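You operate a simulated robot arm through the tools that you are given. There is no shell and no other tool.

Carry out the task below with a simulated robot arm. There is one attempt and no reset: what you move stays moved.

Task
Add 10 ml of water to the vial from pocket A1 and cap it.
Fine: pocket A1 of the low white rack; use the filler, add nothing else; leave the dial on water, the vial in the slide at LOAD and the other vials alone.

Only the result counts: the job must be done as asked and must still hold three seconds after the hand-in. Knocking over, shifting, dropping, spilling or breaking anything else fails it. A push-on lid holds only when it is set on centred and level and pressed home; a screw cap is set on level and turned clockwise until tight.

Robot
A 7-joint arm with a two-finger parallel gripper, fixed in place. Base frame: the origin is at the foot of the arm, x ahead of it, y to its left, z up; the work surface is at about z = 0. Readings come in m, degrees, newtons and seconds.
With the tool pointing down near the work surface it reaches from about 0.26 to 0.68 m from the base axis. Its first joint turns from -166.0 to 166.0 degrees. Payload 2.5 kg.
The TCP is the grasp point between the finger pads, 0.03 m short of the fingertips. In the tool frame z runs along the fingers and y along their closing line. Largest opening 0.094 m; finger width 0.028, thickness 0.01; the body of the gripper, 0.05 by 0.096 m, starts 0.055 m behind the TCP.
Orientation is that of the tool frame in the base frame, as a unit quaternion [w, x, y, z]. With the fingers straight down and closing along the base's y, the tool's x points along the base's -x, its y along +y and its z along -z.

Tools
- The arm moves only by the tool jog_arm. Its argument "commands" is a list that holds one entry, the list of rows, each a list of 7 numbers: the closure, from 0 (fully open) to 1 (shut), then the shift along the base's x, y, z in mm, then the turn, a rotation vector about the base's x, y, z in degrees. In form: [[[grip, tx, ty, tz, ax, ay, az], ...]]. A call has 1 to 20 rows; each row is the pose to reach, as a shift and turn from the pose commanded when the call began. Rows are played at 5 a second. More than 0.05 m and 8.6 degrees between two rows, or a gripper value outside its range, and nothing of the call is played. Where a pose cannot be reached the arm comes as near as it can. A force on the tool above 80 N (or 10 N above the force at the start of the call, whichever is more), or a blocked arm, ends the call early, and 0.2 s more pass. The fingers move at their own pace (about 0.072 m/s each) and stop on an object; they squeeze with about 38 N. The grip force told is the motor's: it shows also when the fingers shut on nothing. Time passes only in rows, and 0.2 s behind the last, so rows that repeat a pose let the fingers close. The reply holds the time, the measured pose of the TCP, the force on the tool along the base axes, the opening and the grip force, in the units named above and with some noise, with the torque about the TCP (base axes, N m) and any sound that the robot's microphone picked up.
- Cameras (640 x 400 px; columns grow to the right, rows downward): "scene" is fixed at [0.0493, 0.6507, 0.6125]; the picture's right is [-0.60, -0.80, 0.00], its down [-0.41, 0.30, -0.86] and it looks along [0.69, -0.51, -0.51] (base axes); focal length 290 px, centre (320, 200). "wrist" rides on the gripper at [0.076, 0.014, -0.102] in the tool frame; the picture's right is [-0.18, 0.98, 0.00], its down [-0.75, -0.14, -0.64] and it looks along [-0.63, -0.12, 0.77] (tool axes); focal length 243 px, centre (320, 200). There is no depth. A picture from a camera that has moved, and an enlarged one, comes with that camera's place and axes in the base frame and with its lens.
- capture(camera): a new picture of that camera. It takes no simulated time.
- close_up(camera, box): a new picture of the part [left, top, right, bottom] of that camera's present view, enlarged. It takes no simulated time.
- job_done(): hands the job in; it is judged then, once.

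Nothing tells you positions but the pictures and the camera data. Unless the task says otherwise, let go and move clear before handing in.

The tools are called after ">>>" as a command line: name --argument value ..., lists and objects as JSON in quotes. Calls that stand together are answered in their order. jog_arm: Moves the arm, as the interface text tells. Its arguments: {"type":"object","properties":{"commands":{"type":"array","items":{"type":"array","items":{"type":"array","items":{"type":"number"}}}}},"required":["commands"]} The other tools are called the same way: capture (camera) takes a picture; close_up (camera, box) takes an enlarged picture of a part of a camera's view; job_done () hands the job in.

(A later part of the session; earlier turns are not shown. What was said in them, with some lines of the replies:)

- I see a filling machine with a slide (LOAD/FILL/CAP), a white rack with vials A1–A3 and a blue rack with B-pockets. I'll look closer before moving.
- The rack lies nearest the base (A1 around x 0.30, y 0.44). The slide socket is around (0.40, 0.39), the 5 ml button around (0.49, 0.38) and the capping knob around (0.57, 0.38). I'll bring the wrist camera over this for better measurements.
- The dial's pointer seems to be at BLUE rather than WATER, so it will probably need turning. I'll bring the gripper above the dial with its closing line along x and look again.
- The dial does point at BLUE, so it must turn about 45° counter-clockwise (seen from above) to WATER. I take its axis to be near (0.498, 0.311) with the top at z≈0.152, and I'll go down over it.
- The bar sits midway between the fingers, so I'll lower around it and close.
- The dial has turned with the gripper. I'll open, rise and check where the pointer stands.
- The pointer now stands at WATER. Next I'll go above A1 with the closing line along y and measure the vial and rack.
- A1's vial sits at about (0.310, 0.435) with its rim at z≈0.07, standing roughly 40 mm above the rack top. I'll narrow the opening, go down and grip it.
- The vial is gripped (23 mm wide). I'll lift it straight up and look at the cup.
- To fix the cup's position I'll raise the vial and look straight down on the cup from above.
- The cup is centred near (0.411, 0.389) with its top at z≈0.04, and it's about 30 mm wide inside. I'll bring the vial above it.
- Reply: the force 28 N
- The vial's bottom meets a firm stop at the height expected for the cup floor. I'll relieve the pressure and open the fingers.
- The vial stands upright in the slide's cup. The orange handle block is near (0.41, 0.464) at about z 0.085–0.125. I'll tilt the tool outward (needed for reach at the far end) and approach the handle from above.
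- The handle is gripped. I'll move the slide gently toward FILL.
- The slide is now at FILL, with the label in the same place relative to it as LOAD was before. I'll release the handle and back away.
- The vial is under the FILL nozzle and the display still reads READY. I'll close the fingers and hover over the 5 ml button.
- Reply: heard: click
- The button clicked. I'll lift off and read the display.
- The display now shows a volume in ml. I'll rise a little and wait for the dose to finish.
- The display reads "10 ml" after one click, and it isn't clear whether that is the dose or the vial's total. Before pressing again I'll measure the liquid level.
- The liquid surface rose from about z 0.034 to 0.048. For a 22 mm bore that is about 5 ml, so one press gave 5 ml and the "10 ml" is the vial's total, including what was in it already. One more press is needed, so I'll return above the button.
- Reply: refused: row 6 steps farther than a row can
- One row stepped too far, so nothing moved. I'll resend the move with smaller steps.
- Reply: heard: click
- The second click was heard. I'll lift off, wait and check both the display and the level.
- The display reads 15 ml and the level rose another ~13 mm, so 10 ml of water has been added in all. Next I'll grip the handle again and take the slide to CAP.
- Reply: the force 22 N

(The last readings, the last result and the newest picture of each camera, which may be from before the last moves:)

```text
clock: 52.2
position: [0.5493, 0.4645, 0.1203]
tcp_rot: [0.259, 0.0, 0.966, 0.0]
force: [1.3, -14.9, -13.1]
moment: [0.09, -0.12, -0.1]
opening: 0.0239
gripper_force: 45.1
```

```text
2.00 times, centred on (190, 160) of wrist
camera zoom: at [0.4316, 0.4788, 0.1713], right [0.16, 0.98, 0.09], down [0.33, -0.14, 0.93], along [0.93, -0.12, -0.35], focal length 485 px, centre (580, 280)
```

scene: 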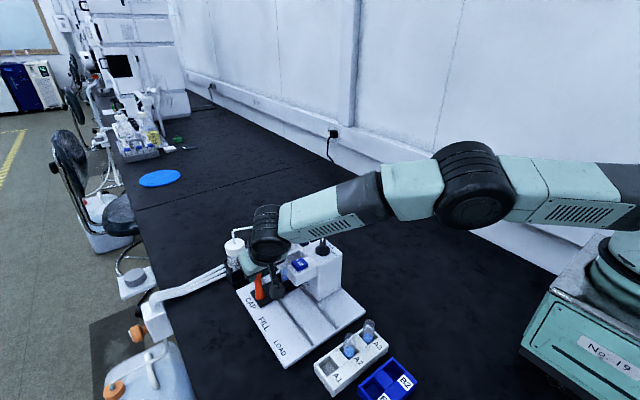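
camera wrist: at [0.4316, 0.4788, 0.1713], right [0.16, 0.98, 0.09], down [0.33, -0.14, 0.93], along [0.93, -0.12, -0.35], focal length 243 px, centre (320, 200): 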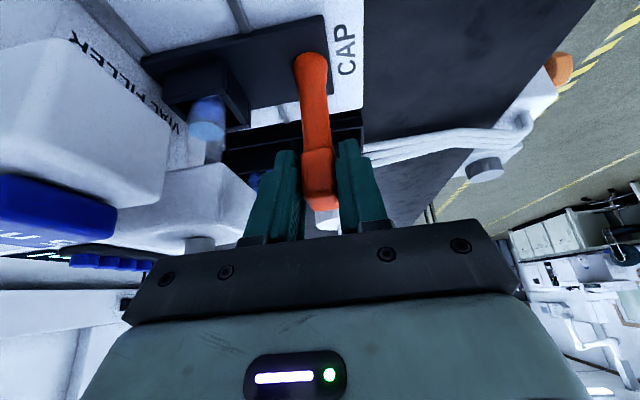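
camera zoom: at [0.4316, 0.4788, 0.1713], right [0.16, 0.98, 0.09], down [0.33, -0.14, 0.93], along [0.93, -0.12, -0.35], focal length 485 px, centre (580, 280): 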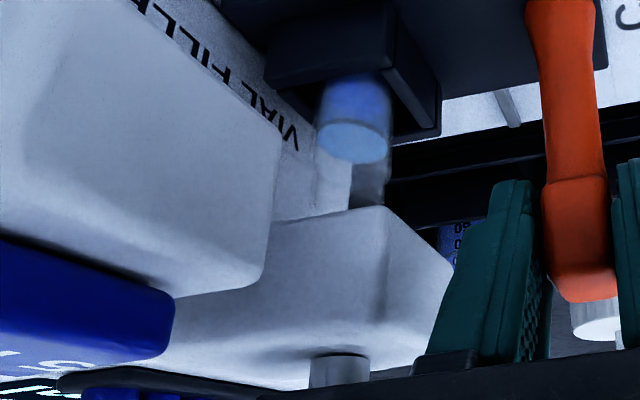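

The slide is centred on the CAP mark. I'll release the handle and back away to find the capping plunger.

>>> jog_arm --commands '[[[0.7, 0, 0, 0, 0, 0, 0], [0.4, 0, 0, 0, 0, 0, 0], [0.4, 0, 0, 0, 0, 0, 0], [0.4, -10, 0, 20, 0, 0, 0], [0.4, -25, 0, 50, 0, 0, 0], [0.4, -40, 0, 90, 0, 0, 0], [0.6, -60, 0, 125, 0, 7.5, 0], [1, -80, 0, 145, 0, 15, 0], [1, -80, 0, 150, 0, 22.5, 0], [1, -80, 0, 150, 0, 30, 0], [1, -80, 0, 150, 0, 30, 0]]]'

>>> capture --camera "wrist"

>>> close_up --camera "scene" --box '[230, 200, 350, 320]'

```text
clock: 54.6
position: [0.4677, 0.4661, 0.2707]
tcp_rot: [-0.001, 0.001, 1.0, 0.0]
force: [0.5, 0.3, 0.3]
moment: [-0.02, 0.0, 0.03]
opening: 0.0
gripper_force: 33.2
```

```text
taken
camera wrist: at [0.3923, 0.4799, 0.3746], right [0.18, 0.98, 0.0], down [0.75, -0.14, 0.64], along [0.63, -0.12, -0.77], focal length 243 px, centre (320, 200)
```

wrist: 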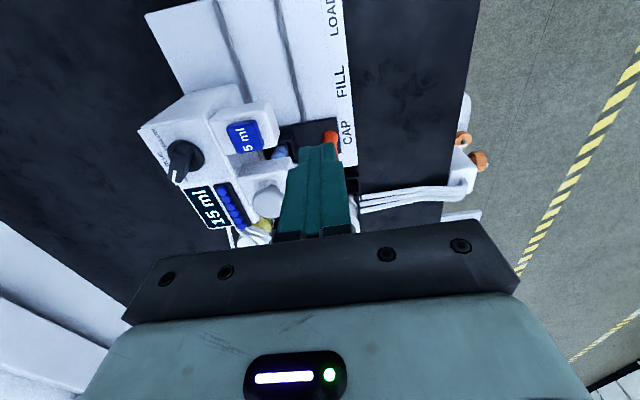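

```text
3.33 times, centred on (290, 260) of scene
camera zoom: at [0.0493, 0.6507, 0.6125], right [-0.6, -0.8, 0.0], down [-0.41, 0.3, -0.86], along [0.69, -0.51, -0.51], focal length 965 px, centre (420, 0)
```

zoom: 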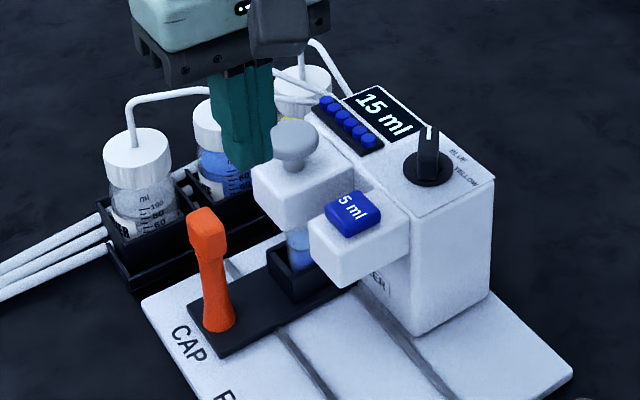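

The plunger top is near (0.558, 0.390) at z≈0.155. I'll move above it with closed fingers.

>>> jog_arm --commands '[[[1, 25, -25, 0, 0, 0, 0], [1, 50, -50, 0, 0, 0, 0], [1, 75, -70, -10, 0, 0, 0], [1, 89, -75.5, -35, 0, 0, 0], [1, 89, -75.5, -58, 0, 0, 0], [1, 89, -75.5, -58, 0, 0, 0]]]'

>>> capture --camera "wrist"

>>> close_up --camera "scene" --box '[230, 190, 350, 290]'

```text
clock: 56.0
position: [0.5522, 0.3881, 0.2142]
tcp_rot: [0.0, 0.001, 1.0, 0.0]
force: [-0.4, 0.0, -1.2]
moment: [0.01, 0.0, -0.03]
opening: 0.0
gripper_force: 33.0
out of reach, approached as far as the arm can: row 4, 5, 6
```

```text
taken
camera wrist: at [0.4774, 0.4018, 0.316], right [0.18, 0.98, 0.0], down [0.75, -0.14, 0.64], along [0.63, -0.12, -0.77], focal length 243 px, centre (320, 200)
```

wrist: 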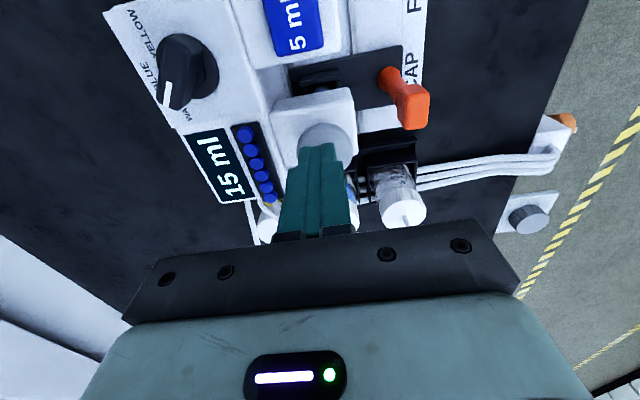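

```text
4.00 times, centred on (290, 240) of scene
camera zoom: at [0.0493, 0.6507, 0.6125], right [-0.6, -0.8, 0.0], down [-0.41, 0.3, -0.86], along [0.69, -0.51, -0.51], focal length 1158 px, centre (440, 40)
```

zoom: 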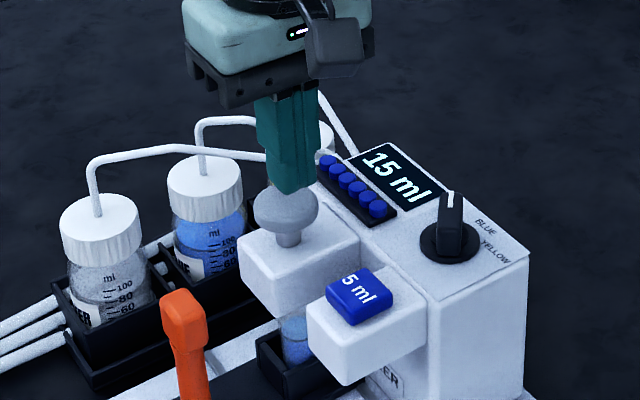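

The arm is about 5 mm short with the tool vertical. I'll tilt it slightly outward to gain reach over the plunger.

>>> jog_arm --commands '[[[1, 0, 0, 0, 0, -6, 0], [1, 3, 0, 0, 0, -12, 0], [1, 5, 1, 0, 0, -12, 0], [1, 5, 1, 0, 0, -12, 0]]]'

>>> close_up --camera "wrist" --box '[240, 60, 400, 200]'

>>> close_up --camera "scene" --box '[250, 200, 330, 260]'

```text
clock: 57.0
position: [0.5584, 0.39, 0.2137]
tcp_rot: [0.104, 0.0, 0.995, 0.0]
force: [0.5, 0.4, -0.3]
moment: [-0.01, -0.02, 0.0]
opening: 0.0
gripper_force: 33.4
```

```text
2.86 times, centred on (320, 130) of wrist
camera zoom: at [0.4637, 0.4033, 0.2976], right [0.18, 0.98, 0.04], down [0.6, -0.14, 0.79], along [0.78, -0.12, -0.62], focal length 693 px, centre (320, 400)
```

zoom: 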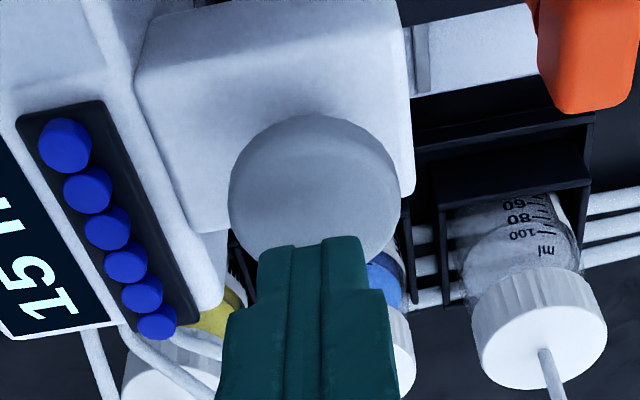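

```text
6.67 times, centred on (290, 230) of scene
camera zoom: at [0.0493, 0.6507, 0.6125], right [-0.6, -0.8, 0.0], down [-0.41, 0.3, -0.86], along [0.69, -0.51, -0.51], focal length 1930 px, centre (520, 0)
```

zoom: 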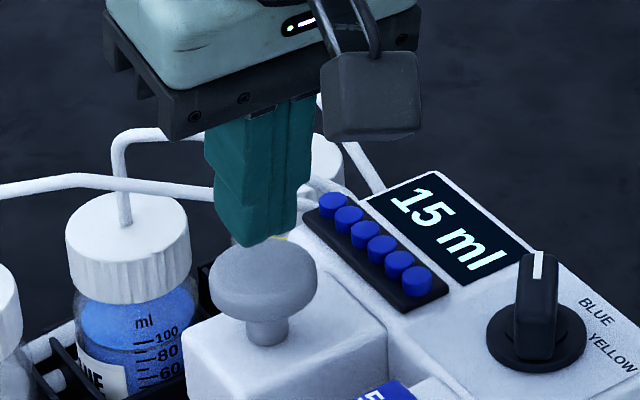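

>>> jog_arm --commands '[[[1, 3, 1, -8, 0, 0, 0], [1, 3, 1, -14, 0, 0, 0], [1, 3, 1, -18, 0, 0, 0], [1, 3, 1, -22, 0, 0, 0], [1, 3, 1, -25, 0, 0, 0]]]'

>>> close_up --camera "scene" --box '[250, 200, 330, 260]'

```text
clock: 58.2
position: [0.5623, 0.3915, 0.1885]
tcp_rot: [0.104, 0.0, 0.995, 0.0]
force: [-1.4, 1.6, 5.1]
moment: [0.06, 0.12, -0.01]
opening: 0.0
gripper_force: 32.8
```

```text
6.67 times, centred on (290, 230) of scene
camera zoom: at [0.0493, 0.6507, 0.6125], right [-0.6, -0.8, 0.0], down [-0.41, 0.3, -0.86], along [0.69, -0.51, -0.51], focal length 1930 px, centre (520, 0)
```

zoom: 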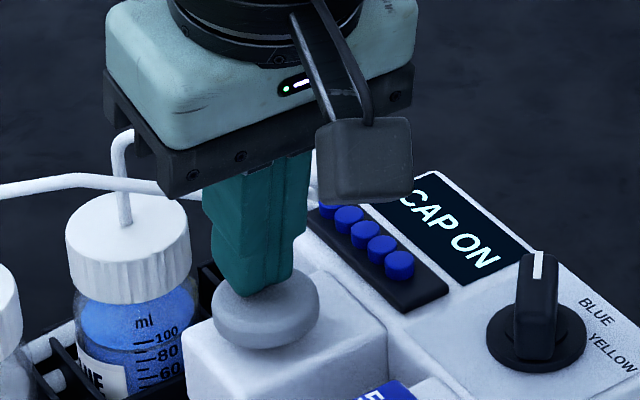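

The display shows CAP ON and one cap has left the magazine. I'll keep pressing gently until the plunger bottoms out so the cap is fully home.

>>> jog_arm --commands '[[[1, 0, 0, -1.5, 0, 0, 0], [1, 0, 0, -3, 0, 0, 0], [1, 0, 0, -3, 0, 0, 0]]]'

>>> close_up --camera "scene" --box '[250, 200, 330, 260]'

```text
clock: 59.0
position: [0.562, 0.3901, 0.1855]
tcp_rot: [0.105, -0.001, 0.994, 0.001]
force: [-2.3, 1.6, 13.3]
moment: [0.04, 0.19, 0.01]
opening: 0.0
gripper_force: 32.8
```

```text
6.67 times, centred on (290, 230) of scene
camera zoom: at [0.0493, 0.6507, 0.6125], right [-0.6, -0.8, 0.0], down [-0.41, 0.3, -0.86], along [0.69, -0.51, -0.51], focal length 1930 px, centre (520, 0)
```

zoom: 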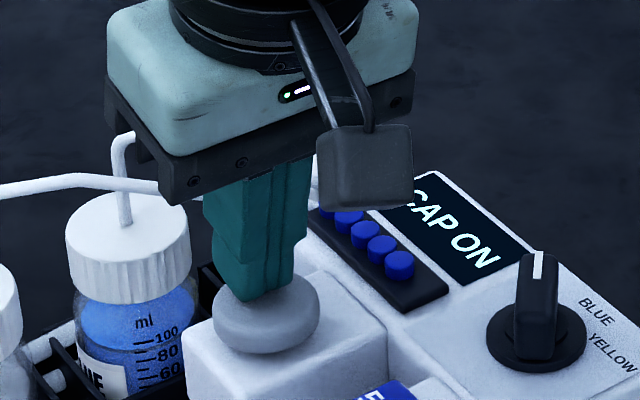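

>>> jog_arm --commands '[[[1, 0, 0, -1.5, 0, 0, 0], [1, 0, 0, -3, 0, 0, 0], [1, 0, 0, -3, 0, 0, 0]]]'

>>> close_up --camera "scene" --box '[250, 200, 330, 260]'

```text
clock: 59.8
position: [0.5618, 0.391, 0.1854]
tcp_rot: [0.106, 0.001, 0.994, 0.001]
force: [-8.8, -3.7, 33.3]
moment: [-0.12, 0.51, 0.08]
opening: 0.0001
gripper_force: 33.3
```

```text
6.67 times, centred on (290, 230) of scene
camera zoom: at [0.0493, 0.6507, 0.6125], right [-0.6, -0.8, 0.0], down [-0.41, 0.3, -0.86], along [0.69, -0.51, -0.51], focal length 1930 px, centre (520, 0)
```

zoom: 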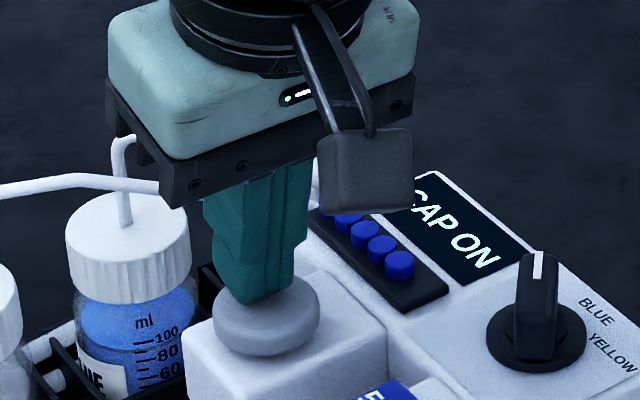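

The plunger has bottomed out (33 N, no further travel). I'll lift off and check.

>>> jog_arm --commands '[[[1, 0, 0, 6, 0, 0, 0], [1, 0, 0, 25, 0, 0, 0], [1, -10, 15, 55, 0, 0, 0], [1, -40, 45, 75, 0, 0, 0], [1, -70, 74, 80, 0, 0, 0], [1, -93, 74.5, 80, 0, 0, 0], [1, -93, 74.5, 80, 0, 0, 0]]]'

>>> close_up --camera "scene" --box '[230, 200, 350, 320]'

>>> close_up --camera "scene" --box '[280, 260, 320, 300]'

>>> capture --camera "wrist"

```text
clock: 61.4
position: [0.4688, 0.4654, 0.2649]
tcp_rot: [0.105, 0.001, 0.995, 0.0]
force: [-0.5, 0.5, 0.4]
moment: [-0.01, 0.03, -0.01]
opening: 0.0
gripper_force: 33.1
```

```text
3.33 times, centred on (290, 260) of scene
camera zoom: at [0.0493, 0.6507, 0.6125], right [-0.6, -0.8, 0.0], down [-0.41, 0.3, -0.86], along [0.69, -0.51, -0.51], focal length 965 px, centre (420, 0)
```

zoom: 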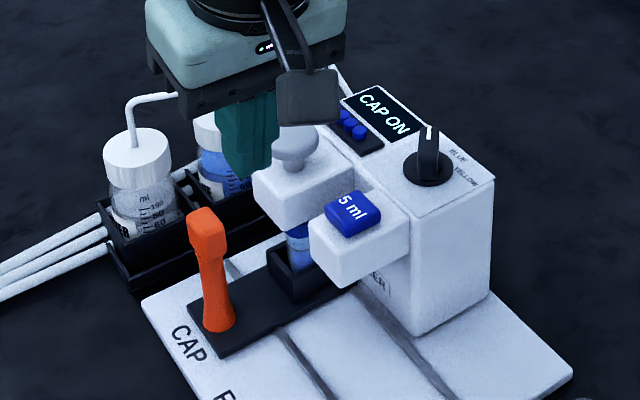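

```text
10.00 times, centred on (300, 280) of scene
camera zoom: at [0.0493, 0.6507, 0.6125], right [-0.6, -0.8, 0.0], down [-0.41, 0.3, -0.86], along [0.69, -0.51, -0.51], focal length 2896 px, centre (520, -600)
```

zoom: 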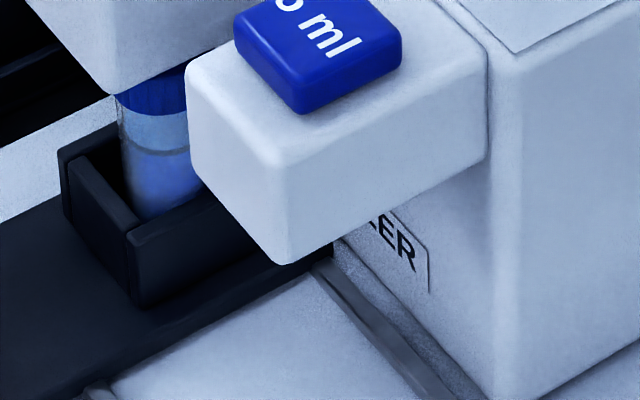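

```text
taken
camera wrist: at [0.3732, 0.479, 0.3483], right [0.18, 0.98, 0.04], down [0.6, -0.14, 0.78], along [0.78, -0.12, -0.62], focal length 243 px, centre (320, 200)
```

wrist: 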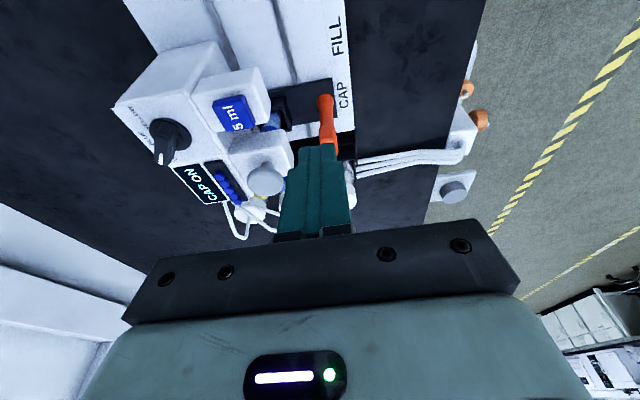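

The blue cap is on the vial. I'll now regrip the handle to bring the slide back to LOAD.

>>> jog_arm --commands '[[[0.7, -10, 0, 0, 0, -6, 0], [0.4, 0, 0, -10, 0, -12, 0], [0.4, 25, 0, -40, 0, -18, 0], [0.4, 52, 0, -75, 0, -18, 0], [0.4, 66, 0, -110, 0, -18, 0], [0.4, 80, 0, -143, 0, -18, 0], [0.4, 80, 0, -143, 0, -18, 0]]]'

>>> capture --camera "wrist"

```text
clock: 63.0
position: [0.5467, 0.4653, 0.1212]
tcp_rot: [0.259, 0.001, 0.966, 0.0]
force: [-0.5, 1.1, 0.1]
moment: [-0.02, 0.01, 0.0]
opening: 0.0566
gripper_force: 0.0
```

```text
taken
camera wrist: at [0.4307, 0.4785, 0.1725], right [0.16, 0.98, 0.09], down [0.33, -0.14, 0.93], along [0.93, -0.12, -0.35], focal length 243 px, centre (320, 200)
```

wrist: 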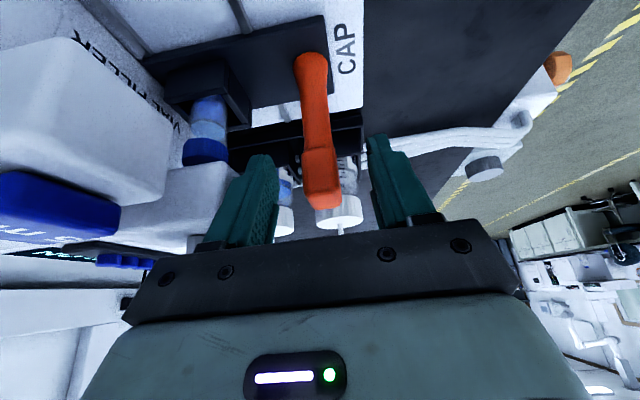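

>>> jog_arm --commands '[[[0.7, 0, 0, 0, 0, 0, 0], [1, 0, 0, 0, 0, 0, 0], [1, 0, 0, 0, 0, 0, 0], [1, 0, 0, 0, 0, 0, 0]]]'

>>> jog_arm --commands '[[[1, -1, 0, 0, 0, 0, 0], [1, -4, 0, 0, 0, 0, 0], [1, -10, 0, 0, 0, 0, 0], [1, -17, 0, 0, 0, 0, 0], [1, -24, 0, 0, 0, 0, 0], [1, -31, 0, 0, 0, 0, 0], [1, -38, 0, 0, 0, 0, 0], [1, -45, 0, 0, 0, 0, 0], [1, -52, 0, 0, 0, 0, 0], [1, -59, 0, 0, 0, 0, 0], [1, -65, 0, 0, 0, 0, 0], [1, -69, 0, 0, 0, 0, 0], [1, -72, 0, 0, 0, 0, 0], [1, -74, 0, 0, 0, 0, 0]]]'

>>> capture --camera "wrist"

```text
clock: 64.0
position: [0.5458, 0.4646, 0.1212]
tcp_rot: [0.258, 0.0, 0.966, 0.0]
force: [0.3, 2.0, -1.5]
moment: [-0.04, -0.15, 0.01]
opening: 0.0239
gripper_force: 44.9
```

```text
clock: 67.0
position: [0.4761, 0.4648, 0.1199]
tcp_rot: [0.26, 0.001, 0.966, 0.001]
force: [-1.8, -14.0, 35.7]
moment: [0.01, -0.22, -0.12]
opening: 0.0241
gripper_force: 45.5
```

```text
taken
camera wrist: at [0.3589, 0.4788, 0.1721], right [0.16, 0.98, 0.09], down [0.33, -0.14, 0.93], along [0.93, -0.12, -0.35], focal length 243 px, centre (320, 200)
```

wrist: 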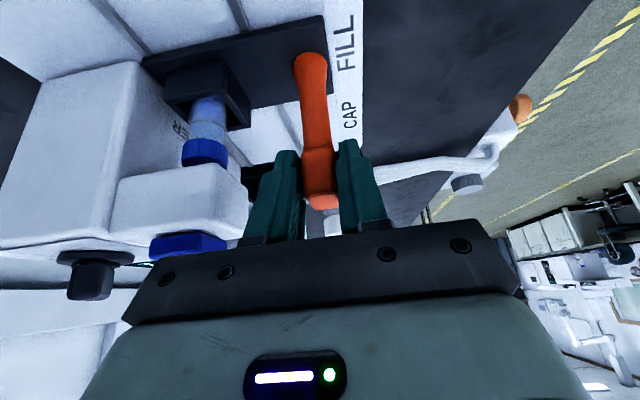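

The slide is passing FILL and the tool is pressing down a bit, so I'll ease up slightly and go on to LOAD.

>>> jog_arm --commands '[[[1, 0, 1, 1.5, 0, 0, 0], [1, -3, 1, 2, 0, 0, 0], [1, -9, 1, 2, 0, 0, 0], [1, -16, 1, 2, 0, 0, 0], [1, -23, 1, 2, 0, 0, 0], [1, -30, 1, 2, 0, 0, 0], [1, -37, 1, 2, 0, 0, 0], [1, -44, 1, 2, 0, 0, 0], [1, -51, 1, 2, 0, 0, 0], [1, -58, 1, 2, 0, 0, 0], [1, -64, 1, 2, 0, 0, 0], [1, -69, 1, 2, 0, 0, 0], [1, -72, 1, 2, 0, 0, 0], [1, -73, 1, 2, 0, 0, 0]]]'

>>> capture --camera "wrist"

>>> close_up --camera "wrist" --box '[240, 0, 380, 110]'

>>> close_up --camera "scene" --box '[230, 210, 390, 350]'

```text
clock: 70.0
position: [0.4011, 0.4642, 0.1203]
tcp_rot: [0.259, 0.001, 0.966, 0.0]
force: [-2.4, -19.4, 21.9]
moment: [0.15, -0.2, -0.15]
opening: 0.0239
gripper_force: 45.6
```

```text
taken
camera wrist: at [0.2852, 0.479, 0.1721], right [0.16, 0.98, 0.09], down [0.33, -0.14, 0.93], along [0.93, -0.12, -0.35], focal length 243 px, centre (320, 200)
```

wrist: 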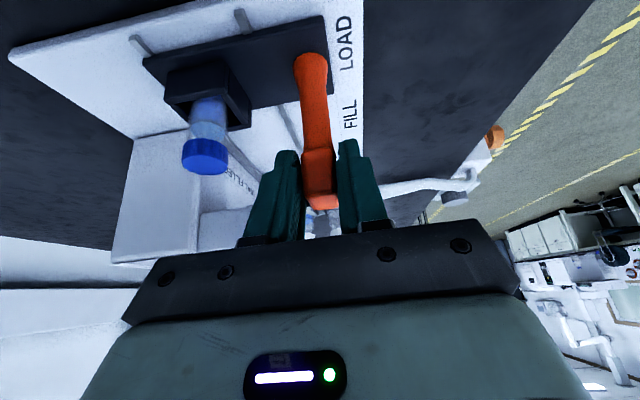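

```text
3.64 times, centred on (310, 55) of wrist
camera zoom: at [0.2852, 0.479, 0.1721], right [0.16, 0.98, 0.09], down [0.33, -0.14, 0.93], along [0.93, -0.12, -0.35], focal length 882 px, centre (356, 727)
```

zoom: 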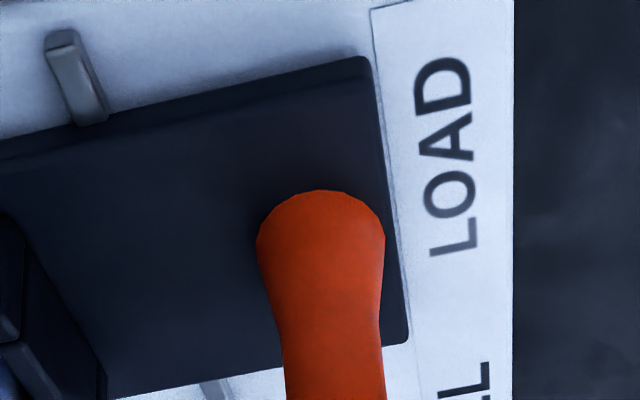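

```text
2.86 times, centred on (310, 280) of scene
camera zoom: at [0.0493, 0.6507, 0.6125], right [-0.6, -0.8, 0.0], down [-0.41, 0.3, -0.86], along [0.69, -0.51, -0.51], focal length 827 px, centre (349, -29)
```

zoom: 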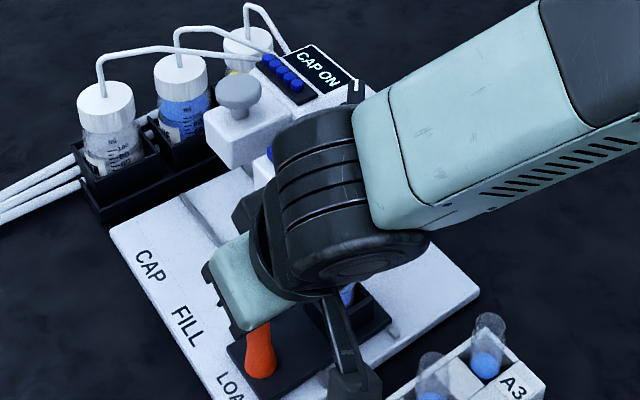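

The slide is at LOAD, perhaps 2–3 mm short of where it began. I'll nudge it back by that amount.

>>> jog_arm --commands '[[[1, -1, 1, 1, 0, 0, 0], [1, -2, 1, 1, 0, 0, 0], [1, -2.5, 1, 1, 0, 0, 0], [1, -2.5, 1, 1, 0, 0, 0]]]'

>>> close_up --camera "wrist" --box '[240, 0, 380, 110]'

```text
clock: 71.0
position: [0.399, 0.4643, 0.1209]
tcp_rot: [0.258, 0.002, 0.966, -0.003]
force: [-2.6, -30.1, 13.6]
moment: [0.21, -0.2, -0.26]
opening: 0.0238
gripper_force: 45.0
```

```text
3.64 times, centred on (310, 55) of wrist
camera zoom: at [0.2831, 0.4794, 0.1722], right [0.16, 0.98, 0.09], down [0.33, -0.14, 0.93], along [0.93, -0.12, -0.35], focal length 882 px, centre (356, 727)
```

zoom: 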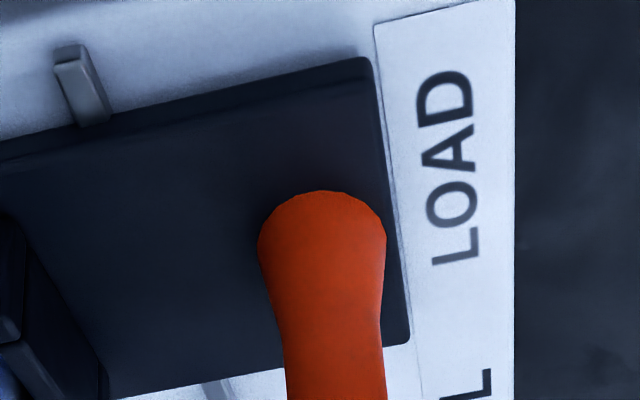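

>>> jog_arm --commands '[[[1, -1, 2, 0.5, 0, 0, 0], [1, -1.5, 2, 0.5, 0, 0, 0], [1, -1.5, 2, 0.5, 0, 0, 0]]]'

>>> jog_arm --commands '[[[0.8, 0, 0, 0, 0, 0, 0], [0.6, 0, 0, 0, 0, 0, 0], [0.4, 0, 0, 0, 0, 0, 0], [0.4, 0, 0, 0, 0, 0, 0], [0.4, -10, 0, 20, 0, 0, 0], [0.4, -25, 0, 50, 0, 0, 0], [0.4, -40, 0, 90, 0, 0, 0], [0.4, -50, 0, 130, 0, 7.5, 0], [0.4, -60, 0, 160, 0, 15, 0], [0.4, -60, 0, 190, 0, 22.5, 0], [0.4, -60, 0, 200, 0, 30, 0], [0.4, -60, 0, 200, 0, 30, 0]]]'

>>> capture --camera "wrist"

>>> close_up --camera "wrist" --box '[220, 20, 400, 140]'

>>> close_up --camera "scene" --box '[230, 210, 390, 350]'

>>> close_up --camera "scene" --box '[300, 280, 340, 330]'

```text
clock: 71.8
position: [0.3967, 0.4644, 0.1224]
tcp_rot: [0.258, 0.002, 0.966, -0.006]
force: [-1.1, -42.1, 9.5]
moment: [0.2, -0.67, -0.44]
opening: 0.0242
gripper_force: 44.9
```

```text
clock: 74.4
position: [0.3382, 0.4682, 0.3227]
tcp_rot: [-0.001, 0.0, 1.0, -0.001]
force: [-0.5, -0.5, -0.2]
moment: [0.0, -0.03, 0.04]
opening: 0.0563
gripper_force: 0.1
```

```text
taken
camera wrist: at [0.2628, 0.4831, 0.4258], right [0.18, 0.98, 0.0], down [0.75, -0.14, 0.64], along [0.63, -0.12, -0.77], focal length 243 px, centre (320, 200)
```

wrist: 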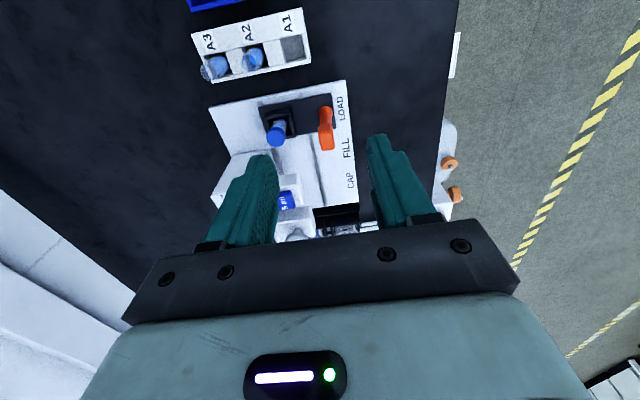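

```text
3.33 times, centred on (310, 80) of wrist
camera zoom: at [0.2628, 0.4831, 0.4258], right [0.18, 0.98, 0.0], down [0.75, -0.14, 0.64], along [0.63, -0.12, -0.77], focal length 809 px, centre (353, 600)
```

zoom: 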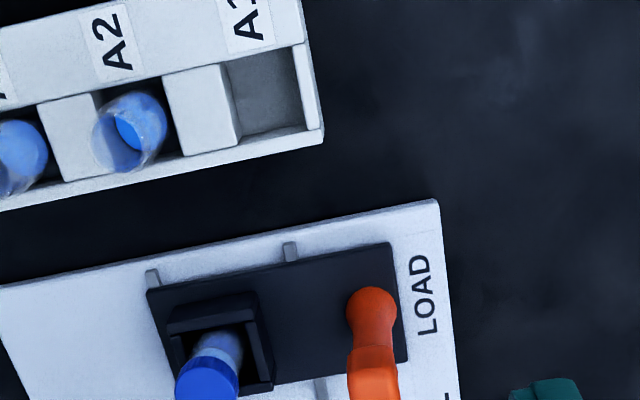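

```text
2.86 times, centred on (310, 280) of scene
camera zoom: at [0.0493, 0.6507, 0.6125], right [-0.6, -0.8, 0.0], down [-0.41, 0.3, -0.86], along [0.69, -0.51, -0.51], focal length 827 px, centre (349, -29)
```

zoom: 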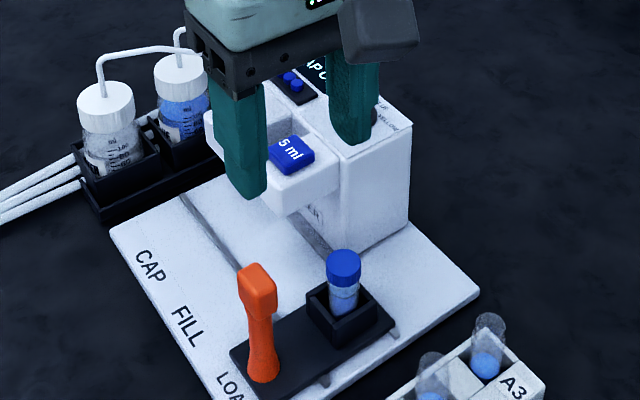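

```text
8.00 times, centred on (320, 305) of scene
camera zoom: at [0.0493, 0.6507, 0.6125], right [-0.6, -0.8, 0.0], down [-0.41, 0.3, -0.86], along [0.69, -0.51, -0.51], focal length 2316 px, centre (320, -640)
```

zoom: 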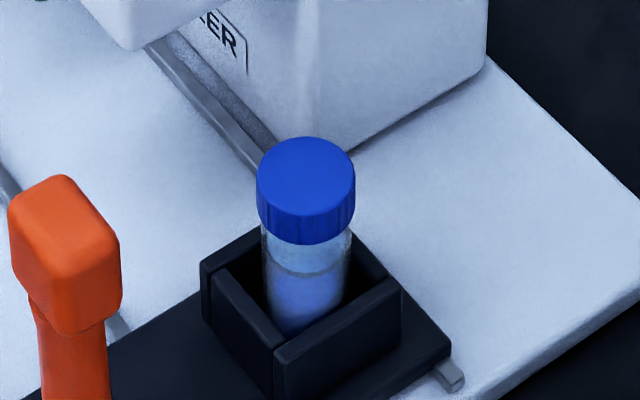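

>>> close_up --camera "scene" --box '[280, 280, 360, 340]'

>>> close_up --camera "scene" --box '[300, 310, 430, 400]'

```text
6.67 times, centred on (320, 310) of scene
camera zoom: at [0.0493, 0.6507, 0.6125], right [-0.6, -0.8, 0.0], down [-0.41, 0.3, -0.86], along [0.69, -0.51, -0.51], focal length 1930 px, centre (320, -533)
```

zoom: 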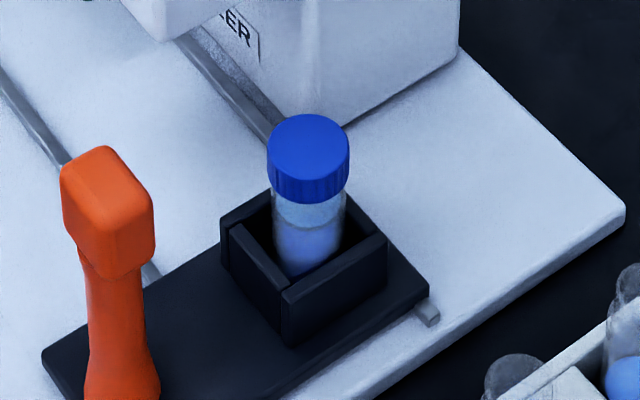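

```text
4.44 times, centred on (365, 355) of scene
camera zoom: at [0.0493, 0.6507, 0.6125], right [-0.6, -0.8, 0.0], down [-0.41, 0.3, -0.86], along [0.69, -0.51, -0.51], focal length 1287 px, centre (120, -489)
```

zoom: 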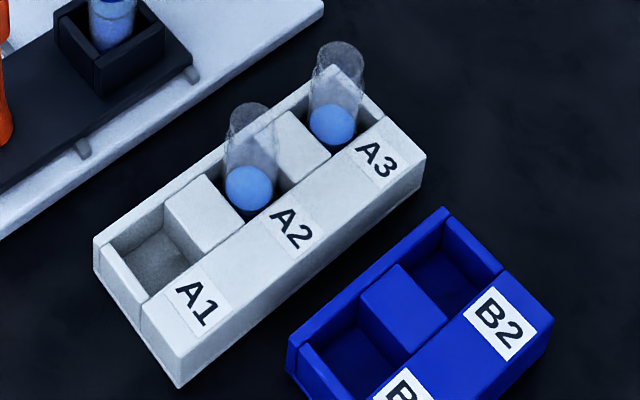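

The slide is back exactly at its original LOAD position with the vial capped, filled and upright. The dial is on water, the other vials are untouched and the arm is clear, so I'm handing in.

>>> job_done

```text
The job is handed in.
```

The vial from pocket A1 now has 10 ml of water added and a blue cap pressed on. It is standing in the slide at LOAD, and I have handed the job in.

- **Dial:** it was pointing at BLUE when I started, so I turned it to WATER before filling and left it there.
- **Fill:** I pressed the 5 ml button twice. The display shows the vial's total, including the roughly 5 ml already in it. It read 10 ml after the first press and 15 ml after the second. The liquid level rose about 13 mm each time, which fits 5 ml per press.
- **Cap:** I pressed the plunger until it bottomed out at about 33 N. The display read CAP ON, and the cap looks centred and level.
- **Slide and other vials:** the slide is back where it began, and the vials in A2 and A3 look unmoved. The arm has let go and is clear of the bench items.
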